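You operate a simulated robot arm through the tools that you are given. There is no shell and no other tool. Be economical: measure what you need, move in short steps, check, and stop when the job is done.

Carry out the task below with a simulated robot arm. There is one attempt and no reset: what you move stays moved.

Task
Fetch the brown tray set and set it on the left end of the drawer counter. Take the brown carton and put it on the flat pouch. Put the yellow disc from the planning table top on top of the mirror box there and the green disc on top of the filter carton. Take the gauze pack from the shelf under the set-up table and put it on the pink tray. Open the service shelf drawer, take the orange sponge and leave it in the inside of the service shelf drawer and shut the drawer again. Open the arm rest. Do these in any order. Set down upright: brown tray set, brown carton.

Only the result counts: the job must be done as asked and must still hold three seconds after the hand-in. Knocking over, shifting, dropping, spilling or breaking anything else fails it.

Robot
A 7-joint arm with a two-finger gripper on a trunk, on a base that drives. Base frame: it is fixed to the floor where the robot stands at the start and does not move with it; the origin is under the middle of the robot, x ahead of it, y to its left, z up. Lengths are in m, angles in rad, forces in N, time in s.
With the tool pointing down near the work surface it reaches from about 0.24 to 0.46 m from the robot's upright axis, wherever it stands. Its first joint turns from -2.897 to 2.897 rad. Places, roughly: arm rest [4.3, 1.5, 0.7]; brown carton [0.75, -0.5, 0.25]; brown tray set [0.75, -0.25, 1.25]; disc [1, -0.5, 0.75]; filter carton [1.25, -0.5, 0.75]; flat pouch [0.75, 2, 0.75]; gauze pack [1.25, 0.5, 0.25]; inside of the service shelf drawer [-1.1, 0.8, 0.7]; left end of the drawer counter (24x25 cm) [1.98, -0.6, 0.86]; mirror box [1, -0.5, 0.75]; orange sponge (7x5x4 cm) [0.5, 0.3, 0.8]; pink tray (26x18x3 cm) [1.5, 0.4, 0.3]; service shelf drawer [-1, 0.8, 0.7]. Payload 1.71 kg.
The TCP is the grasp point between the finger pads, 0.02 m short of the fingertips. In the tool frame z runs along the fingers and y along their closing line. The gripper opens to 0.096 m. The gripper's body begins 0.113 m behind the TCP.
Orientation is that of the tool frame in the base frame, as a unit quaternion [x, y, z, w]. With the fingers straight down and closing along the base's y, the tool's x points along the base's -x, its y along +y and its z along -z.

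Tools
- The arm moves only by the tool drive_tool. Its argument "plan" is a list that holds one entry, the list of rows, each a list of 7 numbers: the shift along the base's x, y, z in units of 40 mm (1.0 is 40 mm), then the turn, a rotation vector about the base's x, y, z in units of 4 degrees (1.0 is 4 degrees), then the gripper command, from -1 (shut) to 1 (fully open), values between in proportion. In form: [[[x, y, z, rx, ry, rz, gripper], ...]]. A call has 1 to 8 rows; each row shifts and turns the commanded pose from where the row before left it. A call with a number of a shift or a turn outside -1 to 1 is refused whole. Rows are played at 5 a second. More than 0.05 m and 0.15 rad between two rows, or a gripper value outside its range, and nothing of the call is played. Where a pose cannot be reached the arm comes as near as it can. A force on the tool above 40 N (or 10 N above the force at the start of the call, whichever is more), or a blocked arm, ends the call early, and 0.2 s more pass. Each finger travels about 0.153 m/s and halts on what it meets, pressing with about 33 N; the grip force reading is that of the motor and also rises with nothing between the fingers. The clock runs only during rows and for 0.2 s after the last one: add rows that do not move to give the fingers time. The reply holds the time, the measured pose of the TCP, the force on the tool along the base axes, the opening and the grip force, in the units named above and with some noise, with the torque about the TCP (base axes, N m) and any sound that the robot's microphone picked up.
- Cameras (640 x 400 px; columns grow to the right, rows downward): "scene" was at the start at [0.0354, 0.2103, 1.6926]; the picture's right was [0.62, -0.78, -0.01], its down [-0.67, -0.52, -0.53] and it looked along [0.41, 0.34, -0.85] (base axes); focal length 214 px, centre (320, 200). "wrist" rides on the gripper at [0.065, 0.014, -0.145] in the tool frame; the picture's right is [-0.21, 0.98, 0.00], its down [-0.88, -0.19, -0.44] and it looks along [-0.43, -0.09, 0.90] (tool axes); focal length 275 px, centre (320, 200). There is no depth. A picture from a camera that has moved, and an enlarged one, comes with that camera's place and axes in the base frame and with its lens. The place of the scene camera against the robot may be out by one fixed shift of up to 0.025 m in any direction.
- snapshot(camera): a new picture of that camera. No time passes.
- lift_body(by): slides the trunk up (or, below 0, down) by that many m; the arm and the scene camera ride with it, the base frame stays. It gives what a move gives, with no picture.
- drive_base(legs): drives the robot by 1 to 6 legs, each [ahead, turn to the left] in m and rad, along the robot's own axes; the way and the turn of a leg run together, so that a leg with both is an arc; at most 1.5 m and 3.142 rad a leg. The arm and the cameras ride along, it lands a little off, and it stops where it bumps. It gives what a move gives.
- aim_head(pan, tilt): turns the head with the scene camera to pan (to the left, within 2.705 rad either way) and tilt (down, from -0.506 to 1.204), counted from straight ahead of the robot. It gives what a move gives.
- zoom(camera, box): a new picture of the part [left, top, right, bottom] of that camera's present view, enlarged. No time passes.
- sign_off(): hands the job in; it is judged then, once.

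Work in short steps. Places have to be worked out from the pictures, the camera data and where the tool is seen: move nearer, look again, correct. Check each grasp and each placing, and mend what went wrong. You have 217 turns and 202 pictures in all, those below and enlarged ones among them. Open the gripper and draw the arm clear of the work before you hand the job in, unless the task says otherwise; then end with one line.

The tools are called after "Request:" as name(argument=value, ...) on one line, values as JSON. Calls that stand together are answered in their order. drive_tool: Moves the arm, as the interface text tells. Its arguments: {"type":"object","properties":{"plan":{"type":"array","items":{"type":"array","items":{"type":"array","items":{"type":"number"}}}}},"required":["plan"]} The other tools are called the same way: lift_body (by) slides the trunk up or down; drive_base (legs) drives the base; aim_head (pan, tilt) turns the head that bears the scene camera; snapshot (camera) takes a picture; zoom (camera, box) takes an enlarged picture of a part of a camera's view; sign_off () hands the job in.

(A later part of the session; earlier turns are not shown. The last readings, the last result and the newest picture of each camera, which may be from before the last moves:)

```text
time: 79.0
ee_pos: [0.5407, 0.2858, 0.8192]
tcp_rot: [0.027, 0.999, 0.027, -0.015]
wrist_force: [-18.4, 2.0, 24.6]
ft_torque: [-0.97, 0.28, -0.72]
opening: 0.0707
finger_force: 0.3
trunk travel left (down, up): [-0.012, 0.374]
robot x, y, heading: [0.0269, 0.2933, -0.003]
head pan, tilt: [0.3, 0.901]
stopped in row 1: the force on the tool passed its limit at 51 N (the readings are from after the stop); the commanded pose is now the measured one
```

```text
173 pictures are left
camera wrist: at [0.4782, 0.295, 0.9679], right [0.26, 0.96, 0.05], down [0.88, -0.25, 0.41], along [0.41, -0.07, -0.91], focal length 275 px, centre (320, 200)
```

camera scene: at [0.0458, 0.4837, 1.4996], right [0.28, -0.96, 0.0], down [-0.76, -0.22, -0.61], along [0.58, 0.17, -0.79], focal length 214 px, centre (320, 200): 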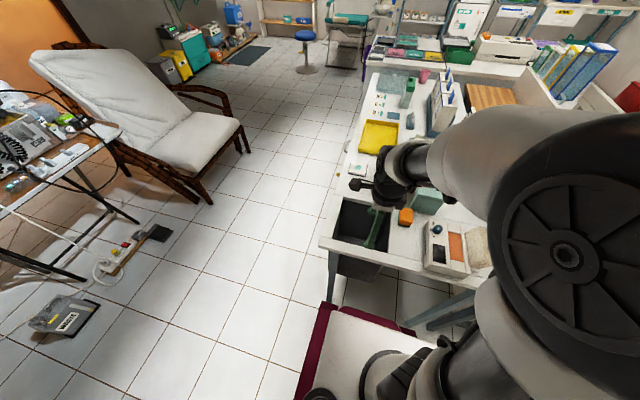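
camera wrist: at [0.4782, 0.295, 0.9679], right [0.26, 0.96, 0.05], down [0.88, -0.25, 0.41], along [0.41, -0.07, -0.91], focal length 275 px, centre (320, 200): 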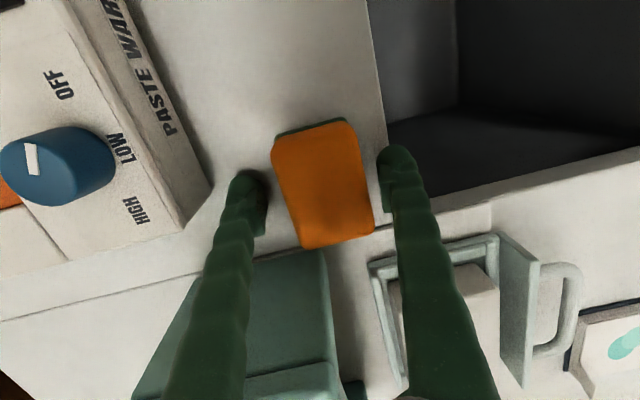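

Fingertips touch the tabletop (z≈0.80). Raise 3 mm and grip.

Request:
drive_tool(plan=[[[0, 0, 0.1, 0, 0, 0, 0.46], [0, 0, 0, 0, 0, 0, -0.2], [0, 0, 0, 0, 0, 0, -0.5], [0, 0, 0, 0, 0, 0, -0.5], [0, 0, 1, 0, 0, 0, -0.5], [0, 0, 1, 0, 0, 0, -0.5], [0, 0, 1, 0, 0, 0, -0.5], [-0.5, 0, 1, 0, 0, 0, -0.5]]])

Request:
snapshot(camera="wrist")

```text
time: 80.8
ee_pos: [0.5243, 0.2842, 0.9839]
tcp_rot: [0.025, 0.999, 0.026, -0.013]
wrist_force: [-0.6, -0.3, 0.0]
ft_torque: [0.01, 0.02, -0.01]
opening: 0.0239
finger_force: 0.1
trunk travel left (down, up): [-0.012, 0.374]
robot x, y, heading: [0.0281, 0.2949, -0.004]
head pan, tilt: [0.3, 0.901]
```

```text
172 pictures are left
camera wrist: at [0.4616, 0.2934, 1.1317], right [0.26, 0.97, 0.05], down [0.88, -0.25, 0.41], along [0.41, -0.07, -0.91], focal length 275 px, centre (320, 200)
```

wrist: 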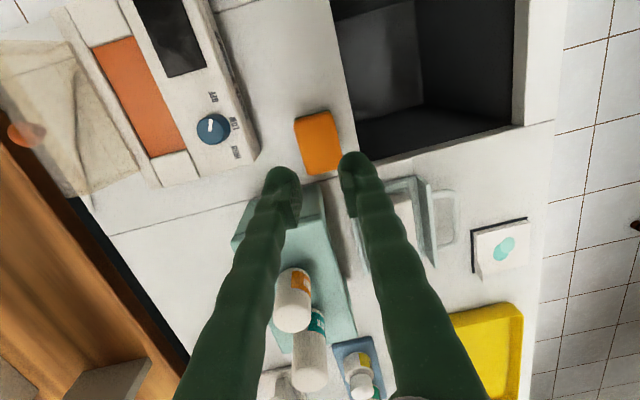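

The grip missed: size cues put the sponge top at z≈0.80 (table ≈0.76), and the left finger likely brushed the teal box's edge. I'll retry at x≈0.522, deeper.

Request:
drive_tool(plan=[[[-0.05, 0.05, -1, 0, 0, 0, 0.46], [0, 0, -1, 0, 0, 0, 0.46], [0, 0, -1, 0, 0, 0, 0.46], [0, 0, -1, 0, 0, 0, 0.46], [0, 0, -0.7, 0, 0, 0, 0.46], [0, 0, 0, 0, 0, 0, 0.46]]])

Request:
snapshot(camera="wrist")

```text
time: 81.9
ee_pos: [0.5197, 0.2882, 0.8197]
tcp_rot: [0.026, 0.999, 0.028, -0.014]
wrist_force: [-13.5, 1.7, 18.9]
ft_torque: [-0.75, 0.26, -0.46]
opening: 0.07
finger_force: 0.3
trunk travel left (down, up): [-0.012, 0.374]
robot x, y, heading: [0.0273, 0.2956, -0.003]
head pan, tilt: [0.3, 0.901]
stopped in row 5: the force on the tool passed its limit at 68 N (the readings are from after the stop); the commanded pose is now the measured one
```

```text
171 pictures are left
camera wrist: at [0.4571, 0.2973, 0.9678], right [0.26, 0.97, 0.05], down [0.88, -0.25, 0.41], along [0.41, -0.06, -0.91], focal length 275 px, centre (320, 200)
```

wrist: 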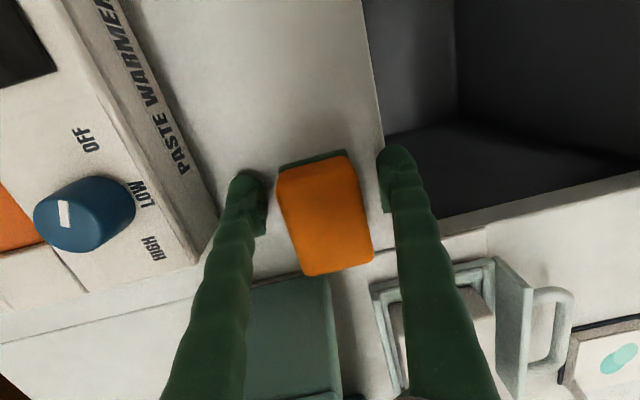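

The left fingertip is on the table surface. Raise 4 mm, close fully and check before lifting.

Request:
drive_tool(plan=[[[0, 0, 0.1, 0, 0, 0, 0.46], [0, 0, 0, 0, 0, 0, -1], [0, 0, 0, 0, 0, 0, -1], [0, 0, 0, 0, 0, 0, -1]]])

Request:
snapshot(camera="wrist")

```text
time: 82.9
ee_pos: [0.5207, 0.288, 0.8238]
tcp_rot: [0.026, 0.999, 0.028, -0.012]
wrist_force: [-0.3, -0.6, -0.4]
ft_torque: [-0.03, 0.02, -0.02]
opening: 0.0441
finger_force: 32.7
trunk travel left (down, up): [-0.012, 0.374]
robot x, y, heading: [0.0289, 0.294, 0.003]
head pan, tilt: [0.3, 0.901]
```

```text
170 pictures are left
camera wrist: at [0.4581, 0.297, 0.9703], right [0.26, 0.97, 0.05], down [0.88, -0.25, 0.41], along [0.41, -0.06, -0.91], focal length 275 px, centre (320, 200)
```

wrist: 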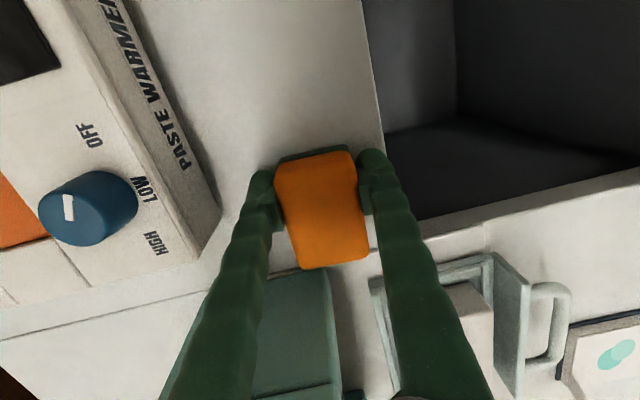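

Gripped (0.044, soft). Lift.

Request:
drive_tool(plan=[[[0, 0, 0.5, 0, 0, 0, -1], [0, 0, 1, 0, 0, 0, -1], [0, 0, 1, 0, 0, 0, -1], [0, 0, 1, 0, 0, 0, -1], [-0.7, 0, 1, 0, 0, 0, -1], [-0.9, 0, 0, 0, 0, 0, -1], [-0.9, 0, 0, 0, 0, 0, -1]]])

Request:
snapshot(camera="wrist")

```text
time: 84.5
ee_pos: [0.4208, 0.2874, 1.0036]
tcp_rot: [0.026, 0.999, 0.028, -0.011]
wrist_force: [0.4, 0.3, -0.4]
ft_torque: [-0.01, -0.01, -0.03]
opening: 0.044
finger_force: 33.1
trunk travel left (down, up): [-0.012, 0.374]
robot x, y, heading: [0.0276, 0.2932, -0.002]
head pan, tilt: [0.3, 0.901]
```

```text
169 pictures are left
camera wrist: at [0.358, 0.2967, 1.1525], right [0.26, 0.97, 0.05], down [0.87, -0.25, 0.41], along [0.41, -0.06, -0.91], focal length 275 px, centre (320, 200)
```

wrist: 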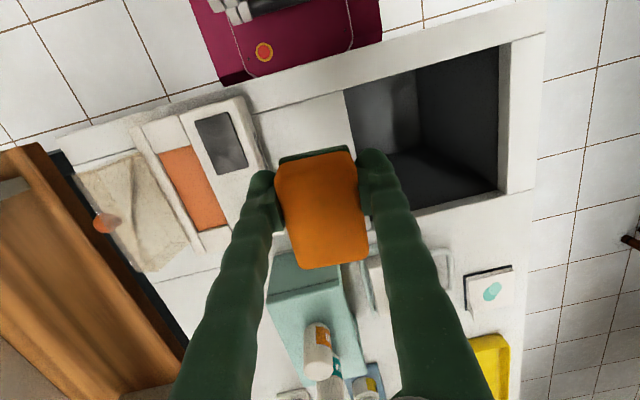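

Sponge held. Drive back to the open drawer.

Request:
drive_base(legs=[[-0.25, 0], [0, 1.571], [0.5, 0], [0, 1.571]])

Request:
snapshot(camera="wrist")

```text
time: 98.3
ee_pos: [-0.6221, 0.7956, 1.0032]
tcp_rot: [0.999, -0.017, 0.013, 0.027]
wrist_force: [0.1, 0.4, -0.2]
ft_torque: [0.0, 0.0, -0.02]
opening: 0.0442
finger_force: 32.5
trunk travel left (down, up): [-0.012, 0.374]
robot x, y, heading: [-0.2294, 0.7948, -3.124]
head pan, tilt: [0.3, 0.901]
```

```text
168 pictures are left
camera wrist: at [-0.5613, 0.7865, 1.1515], right [-0.24, -0.97, 0.05], down [-0.88, 0.24, 0.41], along [-0.41, 0.06, -0.91], focal length 275 px, centre (320, 200)
```

wrist: 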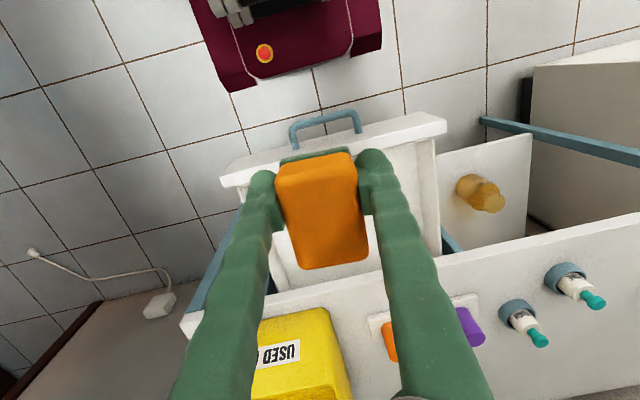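

Interior centre is near (-0.785, 0.80). Drive slightly closer, then extend the arm over the drawer and lower.

Request:
drive_base(legs=[[0.07, 0]])

Request:
drive_tool(plan=[[[-0.8, 0.2, 0, 0, 0, 0, -1], [-0.8, 0.2, 0, 0, 0, 0, -1], [-0.6, 0.2, -0.5, 0, 0, 0, -1], [0, 0, -1, 0, 0, 0, -1], [0, 0, -1, 0, 0, 0, -1], [0, 0, -1, 0, 0, 0, -1], [0, 0, -0.5, 0, 0, 0, -1], [0, 0, 0, 0, 0, 0, -1]]])

Request:
snapshot(camera="wrist")

```text
time: 99.3
ee_pos: [-0.6617, 0.7945, 1.0152]
tcp_rot: [0.999, -0.017, -0.003, 0.028]
wrist_force: [-1.5, 0.6, 0.2]
ft_torque: [0.01, -0.04, 0.01]
opening: 0.044
finger_force: 32.5
trunk travel left (down, up): [-0.012, 0.374]
robot x, y, heading: [-0.2946, 0.7942, -3.132]
head pan, tilt: [0.3, 0.901]
```

```text
time: 101.1
ee_pos: [-0.7693, 0.8187, 0.8489]
tcp_rot: [0.999, -0.018, 0.007, 0.027]
wrist_force: [0.4, -0.7, -0.5]
ft_torque: [0.0, 0.01, 0.0]
opening: 0.0439
finger_force: 32.8
trunk travel left (down, up): [-0.012, 0.374]
robot x, y, heading: [-0.295, 0.7923, -3.131]
head pan, tilt: [0.3, 0.901]
```

```text
167 pictures are left
camera wrist: at [-0.7072, 0.8113, 0.9957], right [-0.24, -0.97, 0.05], down [-0.87, 0.24, 0.42], along [-0.42, 0.06, -0.91], focal length 275 px, centre (320, 200)
```

wrist: 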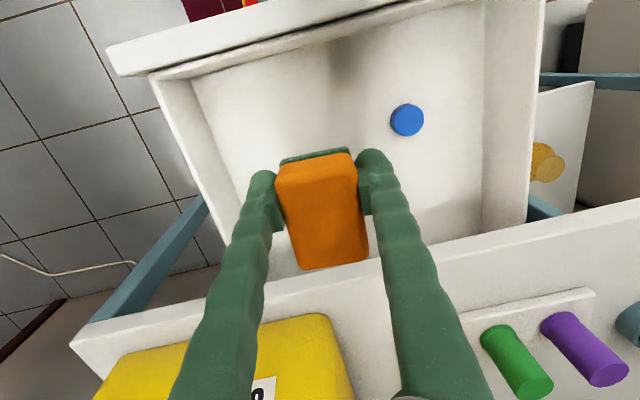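

Lower towards the drawer floor.

Request:
drive_tool(plan=[[[0.2, 0, -1, 0, 0, 0, -1], [0.1, 0, -1, 0, 0, 0, -1], [0, 0, -0.5, 0, 0, 0, -1], [0, 0, -0.4, 0, 0, 0, -1], [0, 0, -0.4, 0, 0, 0, -1], [0, 0, 0, 0, 0, 0, -1]]])

Request:
snapshot(camera="wrist")

```text
time: 102.5
ee_pos: [-0.7572, 0.8194, 0.7156]
tcp_rot: [0.999, -0.017, 0.007, 0.027]
wrist_force: [0.2, -0.7, -0.1]
ft_torque: [0.03, 0.01, -0.01]
opening: 0.044
finger_force: 33.0
trunk travel left (down, up): [-0.012, 0.374]
robot x, y, heading: [-0.297, 0.793, -3.133]
head pan, tilt: [0.3, 0.901]
```

```text
166 pictures are left
camera wrist: at [-0.6957, 0.8111, 0.8628], right [-0.24, -0.97, 0.05], down [-0.88, 0.24, 0.42], along [-0.42, 0.06, -0.91], focal length 275 px, centre (320, 200)
```

wrist: 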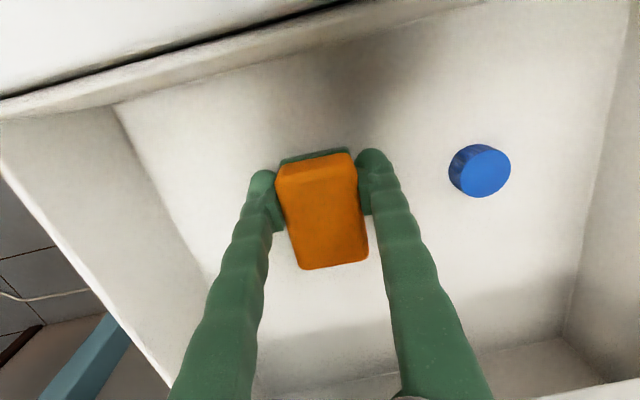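

Request:
drive_tool(plan=[[[0, 0, -0.25, 0, 0, 0, -1], [0, 0, -0.25, 0, 0, 0, -1], [0, 0, -0.25, 0, 0, 0, -1], [0, 0, -0.25, 0, 0, 0, -1], [0, 0, 0, 0, 0, 0, -1]]])

```text
time: 102.9
ee_pos: [-0.7478, 0.8191, 0.719]
tcp_rot: [0.999, -0.017, -0.006, 0.027]
wrist_force: [0.8, -0.3, -1.1]
ft_torque: [-0.04, 0.03, 0.0]
opening: 0.0442
finger_force: 33.7
trunk travel left (down, up): [-0.012, 0.374]
robot x, y, heading: [-0.2969, 0.7949, -3.125]
head pan, tilt: [0.3, 0.901]
stopped in row 2: the force on the tool passed its limit at 71 N (the readings are from after the stop); the commanded pose is now the measured one
```

A contact occurred near z≈0.70. Descend a little gently again, then release.

Request:
drive_tool(plan=[[[-0.1, 0, -0.15, 0, 0, 0, -1], [0, 0, -0.12, 0, 0, 0, -1], [0, 0, 0, 0, 0, 0, -1]]])

Request:
snapshot(camera="wrist")

```text
time: 103.5
ee_pos: [-0.7462, 0.8205, 0.7197]
tcp_rot: [0.999, -0.017, -0.019, 0.026]
wrist_force: [0.2, 0.4, 0.0]
ft_torque: [-0.01, 0.0, 0.04]
opening: 0.0447
finger_force: 33.1
trunk travel left (down, up): [-0.012, 0.374]
robot x, y, heading: [-0.2952, 0.795, -3.126]
head pan, tilt: [0.3, 0.901]
stopped in row 2: the force on the tool passed its limit at 47 N (the readings are from after the stop); the commanded pose is now the measured one
```

```text
165 pictures are left
camera wrist: at [-0.6763, 0.8112, 0.8631], right [-0.24, -0.97, 0.06], down [-0.85, 0.24, 0.47], along [-0.47, 0.06, -0.88], focal length 275 px, centre (320, 200)
```

wrist: 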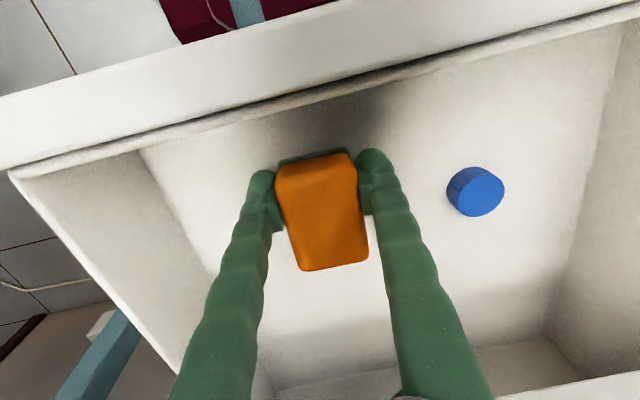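

Geometry puts the drawer floor at ≈0.69, so the sponge is within a few mm of it. Release and lift.

Request:
drive_tool(plan=[[[0, 0, 0, 0, 0, 0, 0.4], [0, 0, 0, 0, 0, 0, 0.4], [0, 0, 0.5, 0, 0, 0, 0.4], [0, 0, 1, 0, 0, 0, 0.4], [0, 0, 1, 0, 0, 0, 0.4], [0, 0, 1, 0, 0, 0, 0.4], [0, 0, 1, 0, 0, 0, 0.4]]])

Request:
snapshot(camera="wrist")

```text
time: 105.1
ee_pos: [-0.7457, 0.8197, 0.9002]
tcp_rot: [0.999, -0.017, -0.018, 0.027]
wrist_force: [-0.6, 0.4, -0.7]
ft_torque: [0.0, -0.05, 0.02]
opening: 0.0673
finger_force: 0.2
trunk travel left (down, up): [-0.012, 0.374]
robot x, y, heading: [-0.2951, 0.7943, -3.129]
head pan, tilt: [0.3, 0.901]
```

```text
164 pictures are left
camera wrist: at [-0.6762, 0.8122, 1.0439], right [-0.24, -0.97, 0.06], down [-0.85, 0.24, 0.46], along [-0.46, 0.06, -0.88], focal length 275 px, centre (320, 200)
```

wrist: 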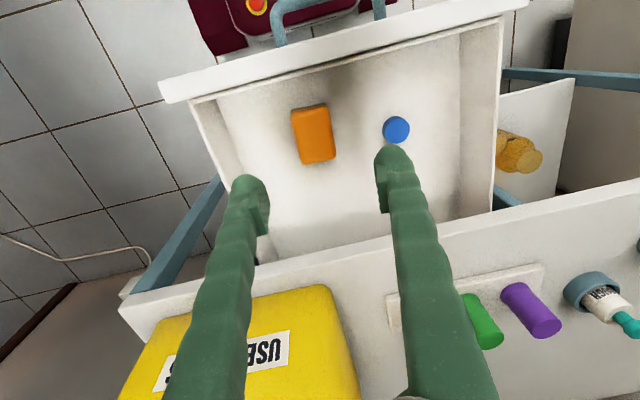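

Sponge is in the drawer. Now back off, close the fingers and set up in front of the handle to push it shut.

Request:
drive_base(legs=[[-0.18, 0]])

Request:
drive_tool(plan=[[[0, -0.3, 0, 0, -0.5, 0, -1], [0, -0.3, 0, 0, -0.5, 0, -1], [0, -0.4, 0, 0, -0.2, 0, -1], [0, 0, 0, 0, 0, 0, -1]]])

Request:
snapshot(camera="wrist")

```text
time: 106.7
ee_pos: [-0.5724, 0.8216, 0.8943]
tcp_rot: [0.999, -0.016, -0.012, 0.027]
wrist_force: [0.0, -0.1, 0.3]
ft_torque: [0.02, 0.1, 0.0]
opening: 0.0671
finger_force: 0.2
trunk travel left (down, up): [-0.012, 0.374]
robot x, y, heading: [-0.1135, 0.7976, -3.125]
head pan, tilt: [0.3, 0.901]
```

```text
time: 107.7
ee_pos: [-0.5631, 0.7804, 0.8992]
tcp_rot: [0.999, -0.017, 0.024, 0.025]
wrist_force: [-0.4, -0.1, 0.2]
ft_torque: [0.01, 0.05, 0.0]
opening: 0.0001
finger_force: 29.9
trunk travel left (down, up): [-0.012, 0.374]
robot x, y, heading: [-0.116, 0.7954, -3.128]
head pan, tilt: [0.3, 0.901]
```

```text
163 pictures are left
camera wrist: at [-0.5056, 0.7728, 1.0489], right [-0.24, -0.97, 0.04], down [-0.89, 0.24, 0.39], along [-0.39, 0.06, -0.92], focal length 275 px, centre (320, 200)
```

wrist: 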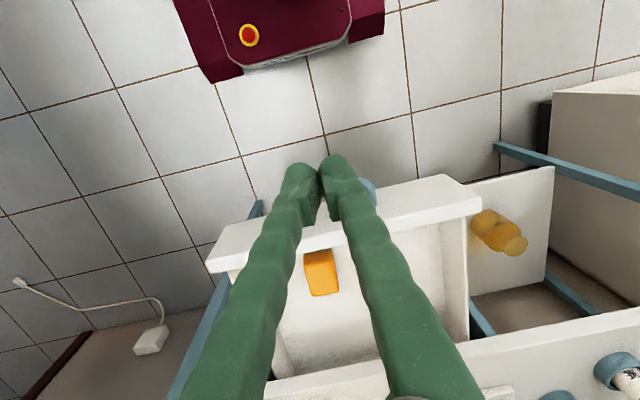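

Lower in front of the handle to z≈0.715.

Request:
drive_tool(plan=[[[0, 0, -1, 0, 0, 0, -1], [0, 0, -1, 0, 0, 0, -1], [0, 0, -1, 0, 0, 0, -1], [0, 0, -1, 0, 0, 0, -1], [0, 0, -0.6, 0, 0, 0, -1], [0, 0, 0, 0, 0, 0, -1]]])

Request:
drive_base(legs=[[0.1, 0]])

Request:
snapshot(camera="wrist")

```text
time: 109.1
ee_pos: [-0.5649, 0.7822, 0.7163]
tcp_rot: [0.999, -0.018, 0.024, 0.025]
wrist_force: [-0.2, -0.9, -0.5]
ft_torque: [0.02, -0.01, -0.04]
opening: 0.0003
finger_force: 29.0
trunk travel left (down, up): [-0.012, 0.374]
robot x, y, heading: [-0.1168, 0.7977, -3.126]
head pan, tilt: [0.3, 0.901]
```

```text
time: 110.3
ee_pos: [-0.6554, 0.781, 0.7197]
tcp_rot: [0.999, -0.017, 0.019, 0.026]
wrist_force: [1.1, 0.1, 0.0]
ft_torque: [0.0, 0.04, -0.01]
opening: 0.0
finger_force: 29.4
trunk travel left (down, up): [-0.012, 0.374]
robot x, y, heading: [-0.2149, 0.795, -3.125]
head pan, tilt: [0.3, 0.901]
```

```text
162 pictures are left
camera wrist: at [-0.5962, 0.7722, 0.8692], right [-0.24, -0.97, 0.04], down [-0.89, 0.24, 0.4], along [-0.4, 0.06, -0.92], focal length 275 px, centre (320, 200)
```

wrist: 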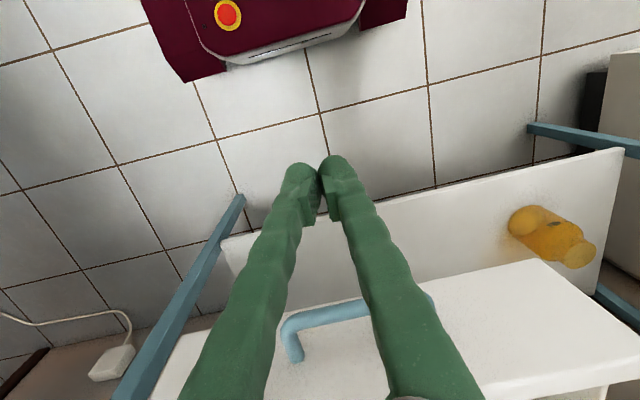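

The handle is further in (x≈-0.756). Keep pushing.

Request:
drive_base(legs=[[0.12, 0]])

Request:
snapshot(camera="wrist")

```text
time: 111.5
ee_pos: [-0.7875, 0.7792, 0.7146]
tcp_rot: [0.999, -0.018, 0.026, 0.026]
wrist_force: [-0.5, -0.1, -0.1]
ft_torque: [-0.02, -0.02, -0.05]
opening: 0.0001
finger_force: 29.6
trunk travel left (down, up): [-0.012, 0.374]
robot x, y, heading: [-0.3362, 0.7921, -3.127]
head pan, tilt: [0.3, 0.901]
```

```text
161 pictures are left
camera wrist: at [-0.7296, 0.7711, 0.8642], right [-0.24, -0.97, 0.04], down [-0.89, 0.24, 0.39], along [-0.39, 0.06, -0.92], focal length 275 px, centre (320, 200)
```

wrist: 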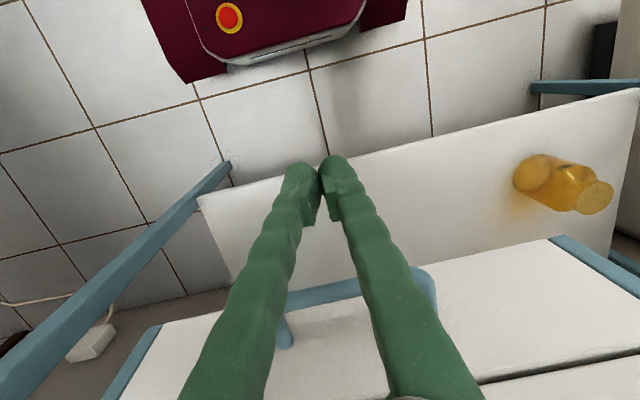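

Check with the scene camera how far the drawer still protrudes.

Request:
aim_head(pan=0.1, tilt=0.9)

Request:
snapshot(camera="scene")

```text
time: 112.3
ee_pos: [-0.7762, 0.7789, 0.7217]
tcp_rot: [0.999, -0.018, 0.017, 0.027]
wrist_force: [0.2, 0.1, 0.1]
ft_torque: [0.0, 0.03, -0.03]
opening: 0.0
finger_force: 29.4
trunk travel left (down, up): [-0.012, 0.374]
robot x, y, heading: [-0.3363, 0.797, -3.128]
head pan, tilt: [0.099, 0.901]
```

```text
160 pictures are left
camera scene: at [-0.3605, 0.6427, 1.4115], right [-0.11, 0.99, 0.0], down [0.79, 0.09, -0.61], along [-0.6, -0.07, -0.79], focal length 214 px, centre (320, 200)
```

scene: 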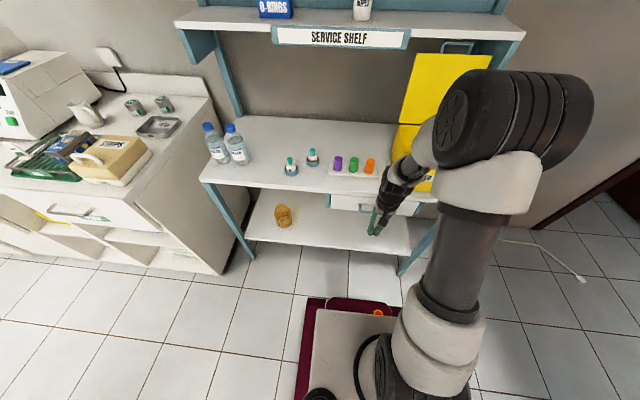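

Request:
zoom(camera="scene", box=[300, 150, 460, 250])

```text
4.00 times, centred on (380, 200) of scene
camera zoom: at [-0.3605, 0.6427, 1.4115], right [-0.11, 0.99, 0.0], down [0.79, 0.09, -0.61], along [-0.6, -0.07, -0.79], focal length 858 px, centre (80, 200)
```

zoom: 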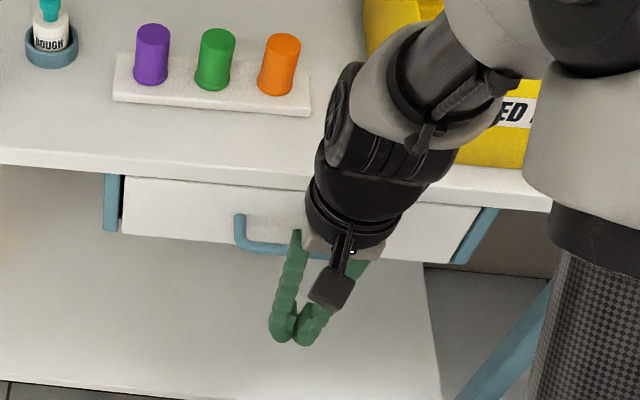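

Nearly shut. Push a bit more with the arm until it meets resistance.

Request:
drive_tool(plan=[[[-0.5, 0, 0, 0, 0, 0, -1], [-0.5, 0, 0, 0, 0, 0, -1], [-0.5, 0, 0, 0, 0, 0, -1], [-0.3, 0, 0, 0, 0, 0, -1], [0, 0, 0, 0, 0, 0, -1]]])

Request:
zoom(camera="scene", box=[300, 150, 460, 250])

Request:
snapshot(camera="wrist")

```text
time: 113.5
ee_pos: [-0.8398, 0.7795, 0.7223]
tcp_rot: [0.999, -0.017, 0.023, 0.026]
wrist_force: [37.3, 2.9, -2.8]
ft_torque: [0.05, 0.12, 0.22]
opening: 0.0061
finger_force: 29.0
trunk travel left (down, up): [-0.012, 0.374]
robot x, y, heading: [-0.3382, 0.7938, -3.128]
head pan, tilt: [0.099, 0.901]
```

```text
4.00 times, centred on (380, 200) of scene
camera zoom: at [-0.3549, 0.643, 1.4116], right [-0.11, 0.99, 0.0], down [0.79, 0.09, -0.61], along [-0.61, -0.07, -0.79], focal length 858 px, centre (80, 200)
```

zoom: 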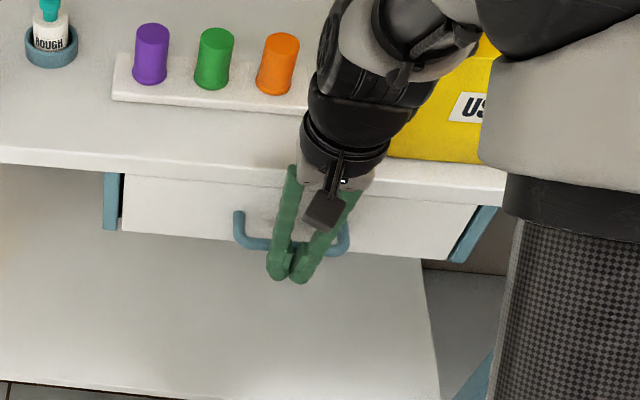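

```text
157 pictures are left
camera wrist: at [-0.7819, 0.771, 0.8711], right [-0.24, -0.97, 0.04], down [-0.89, 0.24, 0.39], along [-0.39, 0.06, -0.92], focal length 275 px, centre (320, 200)
```

wrist: 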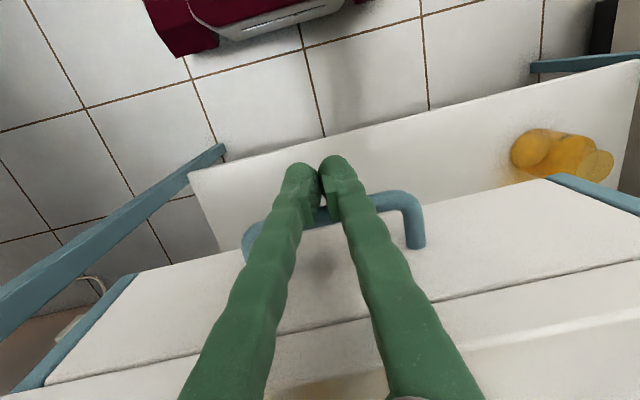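

Drawer is firmly shut (37 N resistance). Retract, lift, and move to the far (−y) side of the planning table.

Request:
drive_tool(plan=[[[1, 0, 0, 0, 0, 0, -1], [1, 0, 0, 0, 0, 0, -1], [0.5, 0, 1, 0, 0, 0, -1], [0, 0, 1, 0, 0, 0, 0], [0, 0, 1, 0, 0, 0, 1], [0, 0, 1, 0, 0, 0, 1], [0, 0, 1, 0, 0, 0, 1]]])

Request:
zoom(camera="scene", box=[240, 120, 480, 270])

Request:
lift_body(by=0.3)

Request:
drive_base(legs=[[-0.25, 0], [0, 1.571], [1.0, 0]])

Request:
aim_head(pan=0.6, tilt=0.6)

Request:
snapshot(camera="scene")

```text
time: 115.1
ee_pos: [-0.745, 0.7809, 0.9227]
tcp_rot: [0.999, -0.018, 0.017, 0.026]
wrist_force: [0.0, -0.2, 0.0]
ft_torque: [0.02, -0.03, 0.02]
opening: 0.0959
finger_force: 0.1
trunk travel left (down, up): [-0.012, 0.374]
robot x, y, heading: [-0.3384, 0.7942, -3.126]
head pan, tilt: [0.099, 0.901]
```

```text
2.67 times, centred on (360, 195) of scene
camera zoom: at [-0.3602, 0.6428, 1.4115], right [-0.11, 0.99, 0.0], down [0.79, 0.09, -0.61], along [-0.6, -0.07, -0.79], focal length 572 px, centre (213, 213)
```

zoom: 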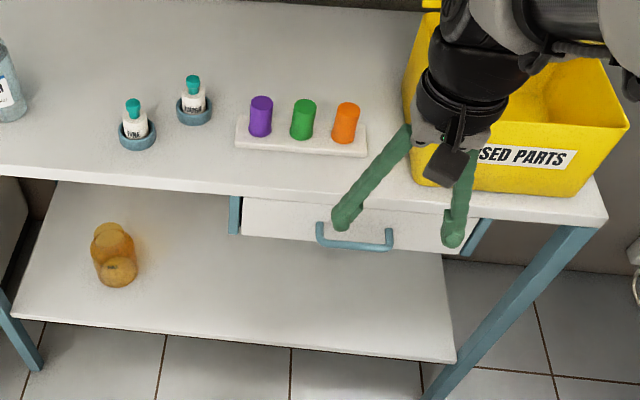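

```text
time: 118.1
ee_pos: [-0.7465, 0.7811, 1.2217]
tcp_rot: [0.999, -0.018, 0.018, 0.027]
wrist_force: [-0.2, 0.1, 0.1]
ft_torque: [-0.01, -0.03, -0.01]
opening: 0.0959
finger_force: 0.2
trunk travel left (down, up): [-0.312, 0.074]
robot x, y, heading: [-0.3348, 0.7962, -3.129]
head pan, tilt: [0.099, 0.901]
```

```text
time: 129.7
ee_pos: [-0.0824, -0.6122, 1.2207]
tcp_rot: [0.726, 0.687, 0.031, 0.006]
wrist_force: [-0.5, 0.5, 0.3]
ft_torque: [0.06, -0.01, 0.0]
opening: 0.0958
finger_force: 0.1
trunk travel left (down, up): [-0.312, 0.074]
robot x, y, heading: [-0.0887, -0.1986, -1.572]
head pan, tilt: [0.099, 0.901]
```

```text
time: 130.6
ee_pos: [-0.0812, -0.5925, 1.2277]
tcp_rot: [0.725, 0.688, 0.025, 0.012]
wrist_force: [0.5, 0.3, -0.3]
ft_torque: [0.02, -0.04, -0.02]
opening: 0.0961
finger_force: 0.1
trunk travel left (down, up): [-0.312, 0.074]
robot x, y, heading: [-0.0873, -0.2029, -1.582]
head pan, tilt: [0.6, 0.6]
```

```text
155 pictures are left
camera scene: at [0.1298, -0.2326, 1.7361], right [-0.83, -0.56, -0.01], down [-0.32, 0.48, -0.82], along [0.46, -0.67, -0.58], focal length 214 px, centre (320, 200)
```

scene: 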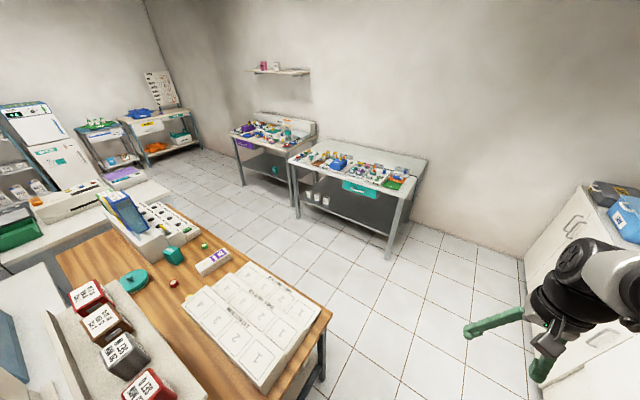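

Continue round to the −y side and face the planning table.

Request:
drive_base(legs=[[1.0, 0], [0, 1.58], [0.85, 0], [0, 1.571]])

Request:
aim_head(pan=0.0, tilt=0.8)

Request:
snapshot(camera="scene")

Request:
snapshot(camera="wrist")

```text
time: 149.8
ee_pos: [0.7594, -0.8391, 1.2285]
tcp_rot: [-0.691, 0.722, 0.012, -0.026]
wrist_force: [-0.4, -0.5, 0.7]
ft_torque: [0.0, -0.01, 0.01]
opening: 0.0962
finger_force: 0.1
trunk travel left (down, up): [-0.312, 0.074]
robot x, y, heading: [0.7749, -1.2358, 1.576]
head pan, tilt: [0.6, 0.6]
```

```text
time: 150.8
ee_pos: [0.7584, -0.8559, 1.2328]
tcp_rot: [-0.69, 0.724, 0.018, -0.022]
wrist_force: [1.3, 0.2, 0.3]
ft_torque: [-0.04, 0.0, -0.01]
opening: 0.0959
finger_force: 0.0
trunk travel left (down, up): [-0.312, 0.074]
robot x, y, heading: [0.7768, -1.2319, 1.575]
head pan, tilt: [0.0, 0.799]
```

```text
154 pictures are left
camera scene: at [0.6304, -1.1691, 1.7191], right [1.0, 0.01, 0.0], down [0.0, -0.73, -0.68], along [0.0, 0.68, -0.73], focal length 214 px, centre (320, 200)
```

scene: 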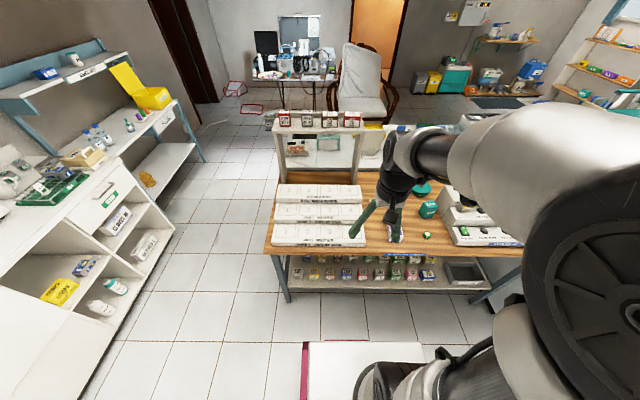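

```text
153 pictures are left
camera wrist: at [0.75, -0.9208, 1.379], right [-0.97, 0.25, 0.05], down [0.25, 0.87, 0.43], along [0.06, 0.43, -0.9], focal length 275 px, centre (320, 200)
```

wrist: 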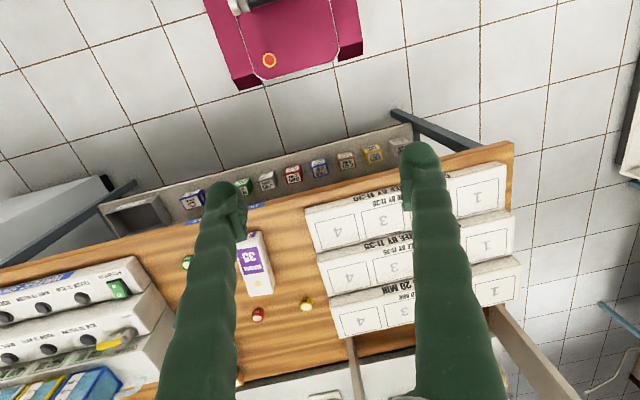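

Request:
zoom(camera="wrist", box=[0, 180, 320, 400])

Request:
zoom(camera="wrist", box=[90, 100, 440, 240])

Request:
zoom(camera="scene", box=[240, 90, 560, 300])

```text
1.82 times, centred on (160, 290) of wrist
camera zoom: at [0.75, -0.9208, 1.379], right [-0.97, 0.25, 0.05], down [0.25, 0.87, 0.43], along [0.06, 0.43, -0.9], focal length 500 px, centre (611, 36)
```

zoom: 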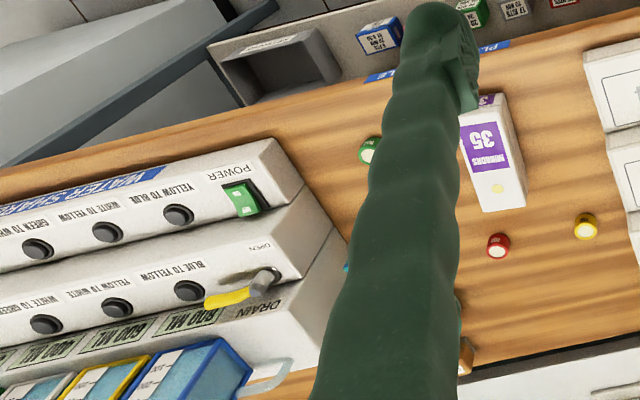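

```text
1.83 times, centred on (265, 170) of wrist
camera zoom: at [0.75, -0.9208, 1.379], right [-0.97, 0.25, 0.05], down [0.25, 0.87, 0.43], along [0.06, 0.43, -0.9], focal length 503 px, centre (421, 255)
```

zoom: 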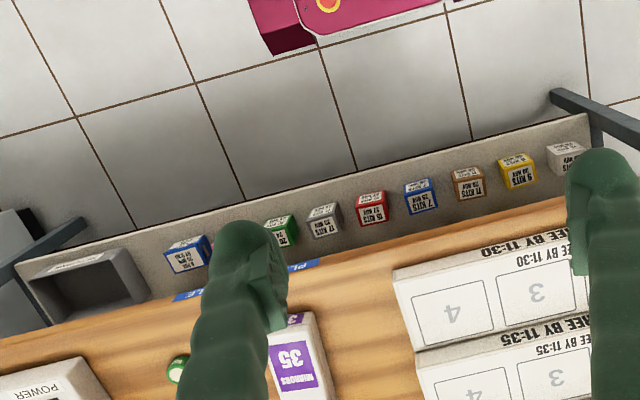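

```text
1.90 times, centred on (400, 195) of scene
camera zoom: at [0.6304, -1.1691, 1.7191], right [1.0, 0.01, 0.0], down [0.0, -0.73, -0.68], along [0.0, 0.68, -0.73], focal length 408 px, centre (168, 210)
```

zoom: 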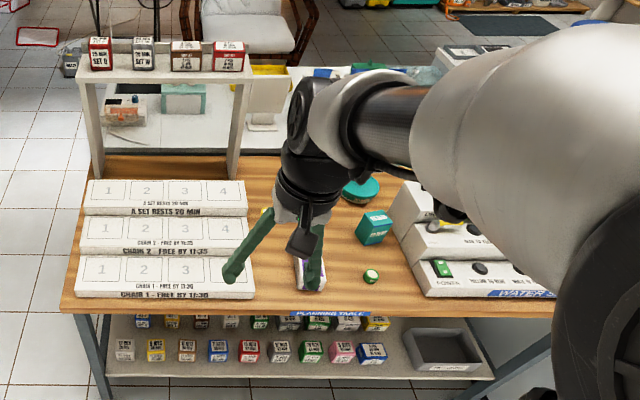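

Mirror box (white/purple) ≈(1.0,-0.49), filter carton (teal) ≈(1.23,-0.39), yellow disc ≈(0.92,-0.31), green ≈(1.18,-0.54). I move along to x≈1.0 and come closer to the table.

Request:
drive_base(legs=[[0, -1.571], [0.22, 0], [0, 1.571], [0.22, 0]])

Request:
snapshot(camera="wrist")

Request:
aim_head(pan=0.35, tilt=0.95)

Request:
snapshot(camera="scene")

```text
time: 163.0
ee_pos: [0.9814, -0.6401, 1.2356]
tcp_rot: [-0.689, 0.724, 0.02, -0.018]
wrist_force: [-0.3, 0.6, -0.4]
ft_torque: [0.0, 0.01, -0.02]
opening: 0.0958
finger_force: 0.0
trunk travel left (down, up): [-0.312, 0.074]
robot x, y, heading: [0.992, -1.0022, 1.572]
head pan, tilt: [0.0, 0.799]
```

```text
149 pictures are left
camera wrist: at [0.9707, -0.7058, 1.3815], right [-0.97, 0.25, 0.05], down [0.25, 0.86, 0.43], along [0.06, 0.43, -0.9], focal length 275 px, centre (320, 200)
```

wrist: 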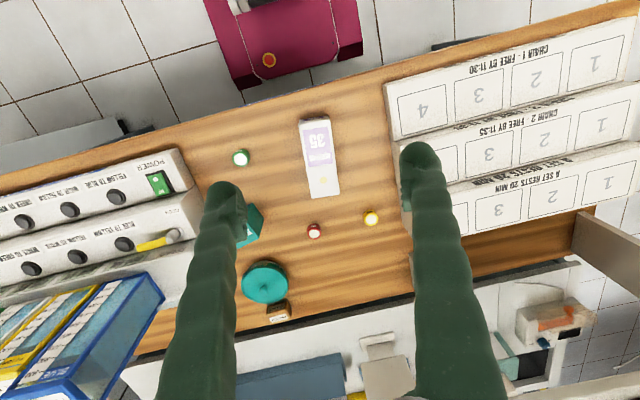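

```text
time: 163.8
ee_pos: [0.9804, -0.6481, 1.2374]
tcp_rot: [-0.69, 0.723, 0.022, -0.017]
wrist_force: [0.0, 0.4, 0.8]
ft_torque: [-0.02, 0.02, 0.01]
opening: 0.0958
finger_force: 0.0
trunk travel left (down, up): [-0.312, 0.074]
robot x, y, heading: [0.994, -1.0066, 1.57]
head pan, tilt: [0.351, 0.949]
```

```text
148 pictures are left
camera scene: at [0.8249, -0.9548, 1.7078], right [0.94, 0.34, -0.01], down [0.28, -0.77, -0.57], along [-0.2, 0.53, -0.82], focal length 214 px, centre (320, 200)
```

scene: 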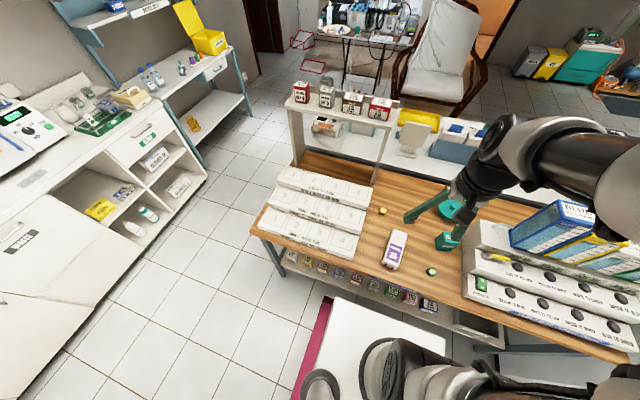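

Triangulation gives a table top near 0.80 and the yellow disc ≈(0.903,-0.36,0.82). It's 0.65 m from the axis, so I'll lower the trunk and tilt the tool forward to extend the reach.

Request:
drive_base(legs=[[0.05, 0]])

Request:
lift_body(by=-0.2)

Request:
drive_tool(plan=[[[0, 0.8, 0, 0, 0, 0, 0.2], [0, 0.8, 0, 0, 0, 0, 0.2], [0, 0.8, 0, 0, 0, 0, 0.2], [0, 0.5, 0, 1, 0, 0, 0.2], [0, 0.5, 0, 1, 0, 0, 0.2], [0, 0.5, 0, 1, 0, 0, 0.2], [0, 0.5, 0, 1, 0, 0, 0.2], [0, 0, 0, 0, 0, 0, 0.2]]])

```text
time: 164.7
ee_pos: [0.9811, -0.5864, 1.2349]
tcp_rot: [-0.689, 0.724, 0.019, -0.019]
wrist_force: [-0.3, -0.1, -0.5]
ft_torque: [-0.04, -0.02, 0.02]
opening: 0.096
finger_force: 0.1
trunk travel left (down, up): [-0.312, 0.074]
robot x, y, heading: [0.9964, -0.9555, 1.567]
head pan, tilt: [0.351, 0.949]
```

```text
time: 166.9
ee_pos: [0.9797, -0.5951, 1.036]
tcp_rot: [-0.689, 0.724, 0.02, -0.019]
wrist_force: [0.4, 0.6, -0.5]
ft_torque: [-0.07, 0.0, 0.0]
opening: 0.0963
finger_force: 0.0
trunk travel left (down, up): [-0.112, 0.274]
robot x, y, heading: [0.9906, -0.9563, 1.57]
head pan, tilt: [0.351, 0.949]
```

```text
time: 168.7
ee_pos: [0.9817, -0.4348, 1.0425]
tcp_rot: [-0.684, 0.713, 0.128, 0.083]
wrist_force: [0.0, 0.7, -0.4]
ft_torque: [-0.03, -0.01, 0.01]
opening: 0.0576
finger_force: 0.0
trunk travel left (down, up): [-0.112, 0.274]
robot x, y, heading: [0.9885, -0.9555, 1.57]
head pan, tilt: [0.351, 0.949]
```

Works fine. Continue forward and sideways toward the yellow disc with more tilt.

Request:
drive_tool(plan=[[[-0.5, 0.4, -0.3, 1, 0, 0, 0.2], [-0.5, 0.4, -0.3, 1, 0, 0, 0.2], [-0.5, 0.4, -0.3, 1, 0, 0, 0.2], [-0.5, 0.4, -0.3, 1, 0, 0, 0.2], [0, 0, 0, 0, 0, 0, 0.2]]])

Request:
snapshot(camera="wrist")

```text
time: 169.9
ee_pos: [0.9005, -0.3709, 0.9935]
tcp_rot: [-0.666, 0.689, 0.226, 0.178]
wrist_force: [-0.1, 0.6, 0.6]
ft_torque: [-0.01, 0.04, 0.01]
opening: 0.0578
finger_force: 0.1
trunk travel left (down, up): [-0.112, 0.274]
robot x, y, heading: [0.9886, -0.9529, 1.569]
head pan, tilt: [0.351, 0.949]
```

```text
147 pictures are left
camera wrist: at [0.891, -0.505, 1.0813], right [-0.97, 0.18, 0.18], down [0.25, 0.49, 0.84], along [0.06, 0.85, -0.52], focal length 275 px, centre (320, 200)
```

wrist: 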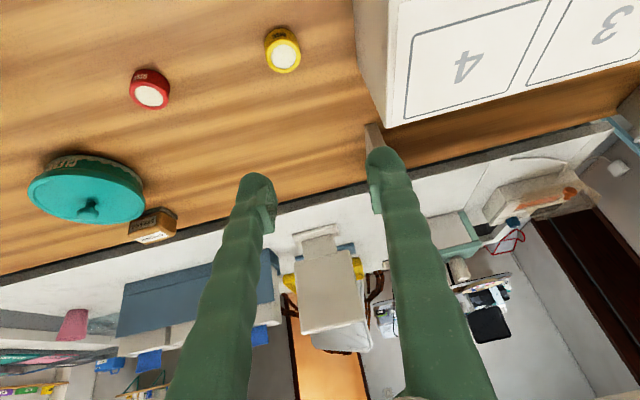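

Yellow disc refined to (0.906,-0.355). Descend onto it.

Request:
drive_tool(plan=[[[0.14, 0.3, -1, 0, 0, 0, 0.2], [0, 0, -1, 0, 0, 0, 0.2], [0, 0, -1, 0, 0, 0, 0.2], [0, 0, -0.8, 0, 0, 0, 0.2], [0, 0, 0, 0, 0, 0, 0.2]]])

Request:
snapshot(camera="wrist")

```text
time: 171.1
ee_pos: [0.9077, -0.3602, 0.8386]
tcp_rot: [-0.666, 0.689, 0.226, 0.178]
wrist_force: [-0.4, -0.4, 0.0]
ft_torque: [-0.01, 0.02, 0.01]
opening: 0.0576
finger_force: 0.0
trunk travel left (down, up): [-0.112, 0.274]
robot x, y, heading: [0.9912, -0.9515, 1.569]
head pan, tilt: [0.351, 0.949]
```

```text
146 pictures are left
camera wrist: at [0.8966, -0.4941, 0.9262], right [-0.97, 0.18, 0.18], down [0.25, 0.49, 0.84], along [0.07, 0.85, -0.52], focal length 275 px, centre (320, 200)
```

wrist: 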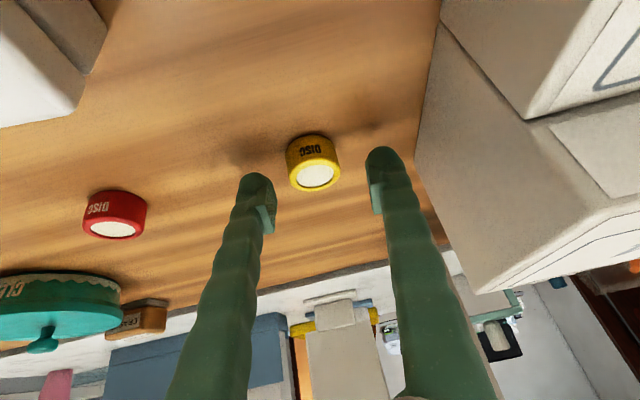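

Disc is between the fingers. Lower 1 cm and close.

Request:
drive_tool(plan=[[[0, 0.05, -0.28, 0, 0, 0, 0.2], [0, 0, 0, 0, 0, 0, -1], [0, 0, 0, 0, 0, 0, -1], [0, 0, 0, 0, 0, 0, -1]]])

Request:
snapshot(camera="wrist")

```text
time: 172.1
ee_pos: [0.9052, -0.3588, 0.8292]
tcp_rot: [-0.665, 0.689, 0.224, 0.178]
wrist_force: [-0.2, 0.0, -0.2]
ft_torque: [0.0, 0.03, 0.03]
opening: 0.0297
finger_force: 33.0
trunk travel left (down, up): [-0.112, 0.274]
robot x, y, heading: [0.9909, -0.9546, 1.57]
head pan, tilt: [0.351, 0.949]
```

```text
145 pictures are left
camera wrist: at [0.8964, -0.4923, 0.9161], right [-0.97, 0.18, 0.18], down [0.25, 0.49, 0.84], along [0.06, 0.85, -0.52], focal length 275 px, centre (320, 200)
```

wrist: 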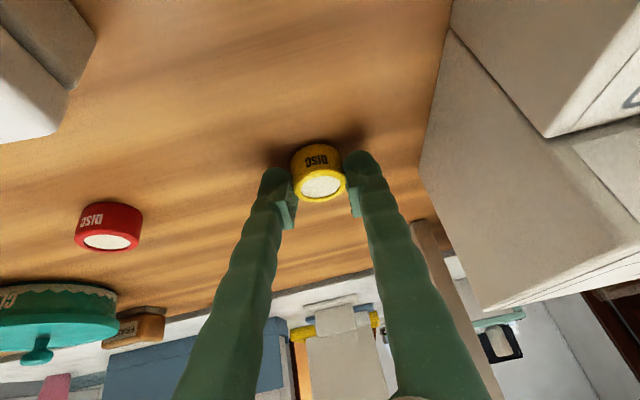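

Gripped. Lift, then back the base 0.17 m to bring the disc over the mirror box.

Request:
drive_tool(plan=[[[0, 0, 1, 0, 0, 0, -1], [0, 0, 1, 0, 0, 0, -1], [0, 0, 1, 0, 0, 0, -1], [0.9, 0, 0.3, 0, 0, 0, -1], [0.9, 0, 0, 0, 0, 0, -1], [0, 0, 0, 0, 0, 0, -1]]])

Request:
drive_base(legs=[[-0.22, 0]])

Request:
snapshot(camera="wrist")

Request:
snapshot(camera="scene")

```text
time: 173.5
ee_pos: [0.9793, -0.3586, 0.9616]
tcp_rot: [-0.666, 0.689, 0.225, 0.179]
wrist_force: [0.5, 0.3, 0.5]
ft_torque: [0.04, 0.0, 0.02]
opening: 0.0295
finger_force: 32.7
trunk travel left (down, up): [-0.112, 0.274]
robot x, y, heading: [0.9915, -0.9544, 1.571]
head pan, tilt: [0.351, 0.949]
```

```text
time: 175.3
ee_pos: [0.9765, -0.579, 0.9604]
tcp_rot: [-0.666, 0.689, 0.224, 0.178]
wrist_force: [-0.2, -0.5, -0.3]
ft_torque: [0.03, -0.02, 0.01]
opening: 0.0298
finger_force: 33.1
trunk travel left (down, up): [-0.112, 0.274]
robot x, y, heading: [0.9935, -1.1782, 1.565]
head pan, tilt: [0.351, 0.949]
```

```text
144 pictures are left
camera wrist: at [0.968, -0.7126, 1.0484], right [-0.97, 0.18, 0.18], down [0.25, 0.49, 0.84], along [0.06, 0.85, -0.52], focal length 275 px, centre (320, 200)
```

wrist: 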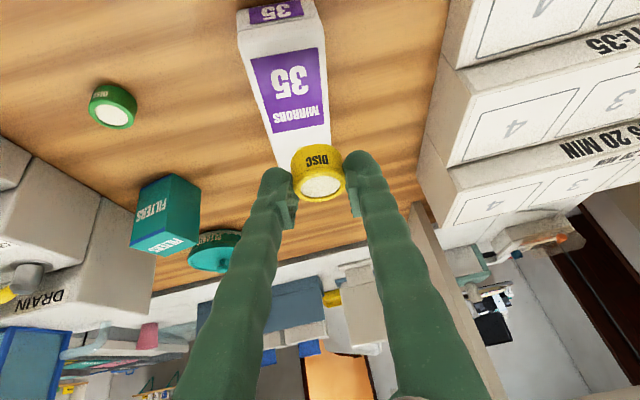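

```text
143 pictures are left
camera scene: at [0.8244, -1.1305, 1.5081], right [0.94, 0.34, -0.01], down [0.28, -0.77, -0.57], along [-0.2, 0.53, -0.82], focal length 214 px, centre (320, 200)
```

scene: 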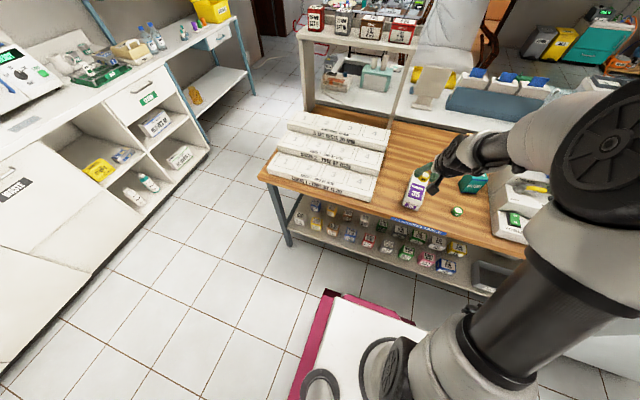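

Mirror box top is ≈0.855 high, centred ≈(0.982,-0.555). Position over it and lower gently.

Request:
drive_tool(plan=[[[0.13, 0.5, -0.5, 0, 0, 0, -1], [0, 0, -0.7, 0, 0, 0, -1], [0, 0, -0.3, 0, 0, 0, -1], [0, 0, 0, 0, 0, 0, -1]]])

Request:
snapshot(camera="wrist")

Request:
zoom(camera="scene", box=[370, 130, 490, 230])

```text
time: 176.3
ee_pos: [0.982, -0.5731, 0.911]
tcp_rot: [-0.665, 0.686, 0.23, 0.184]
wrist_force: [-0.4, 0.3, -0.5]
ft_torque: [0.02, -0.03, -0.01]
opening: 0.0293
finger_force: 33.5
trunk travel left (down, up): [-0.112, 0.274]
robot x, y, heading: [0.9918, -1.1728, 1.569]
head pan, tilt: [0.351, 0.949]
```

```text
142 pictures are left
camera wrist: at [0.972, -0.7087, 0.9965], right [-0.97, 0.18, 0.18], down [0.25, 0.48, 0.84], along [0.06, 0.86, -0.51], focal length 275 px, centre (320, 200)
```

wrist: 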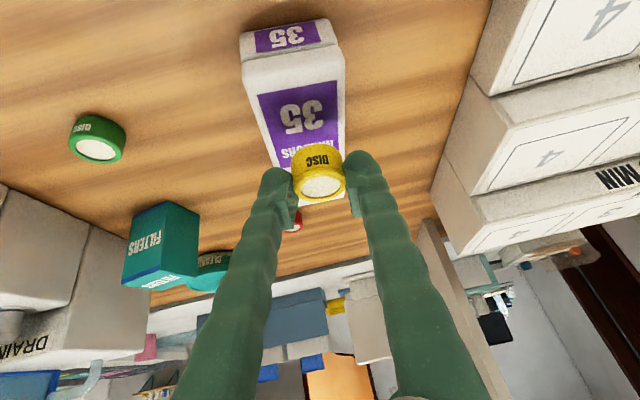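

```text
4.00 times, centred on (430, 180) of scene
camera zoom: at [0.8244, -1.1309, 1.5082], right [0.94, 0.34, -0.01], down [0.28, -0.77, -0.57], along [-0.2, 0.53, -0.82], focal length 858 px, centre (-120, 280)
```

zoom: 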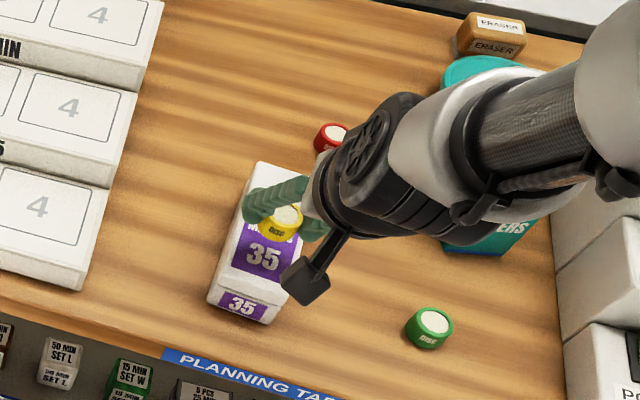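

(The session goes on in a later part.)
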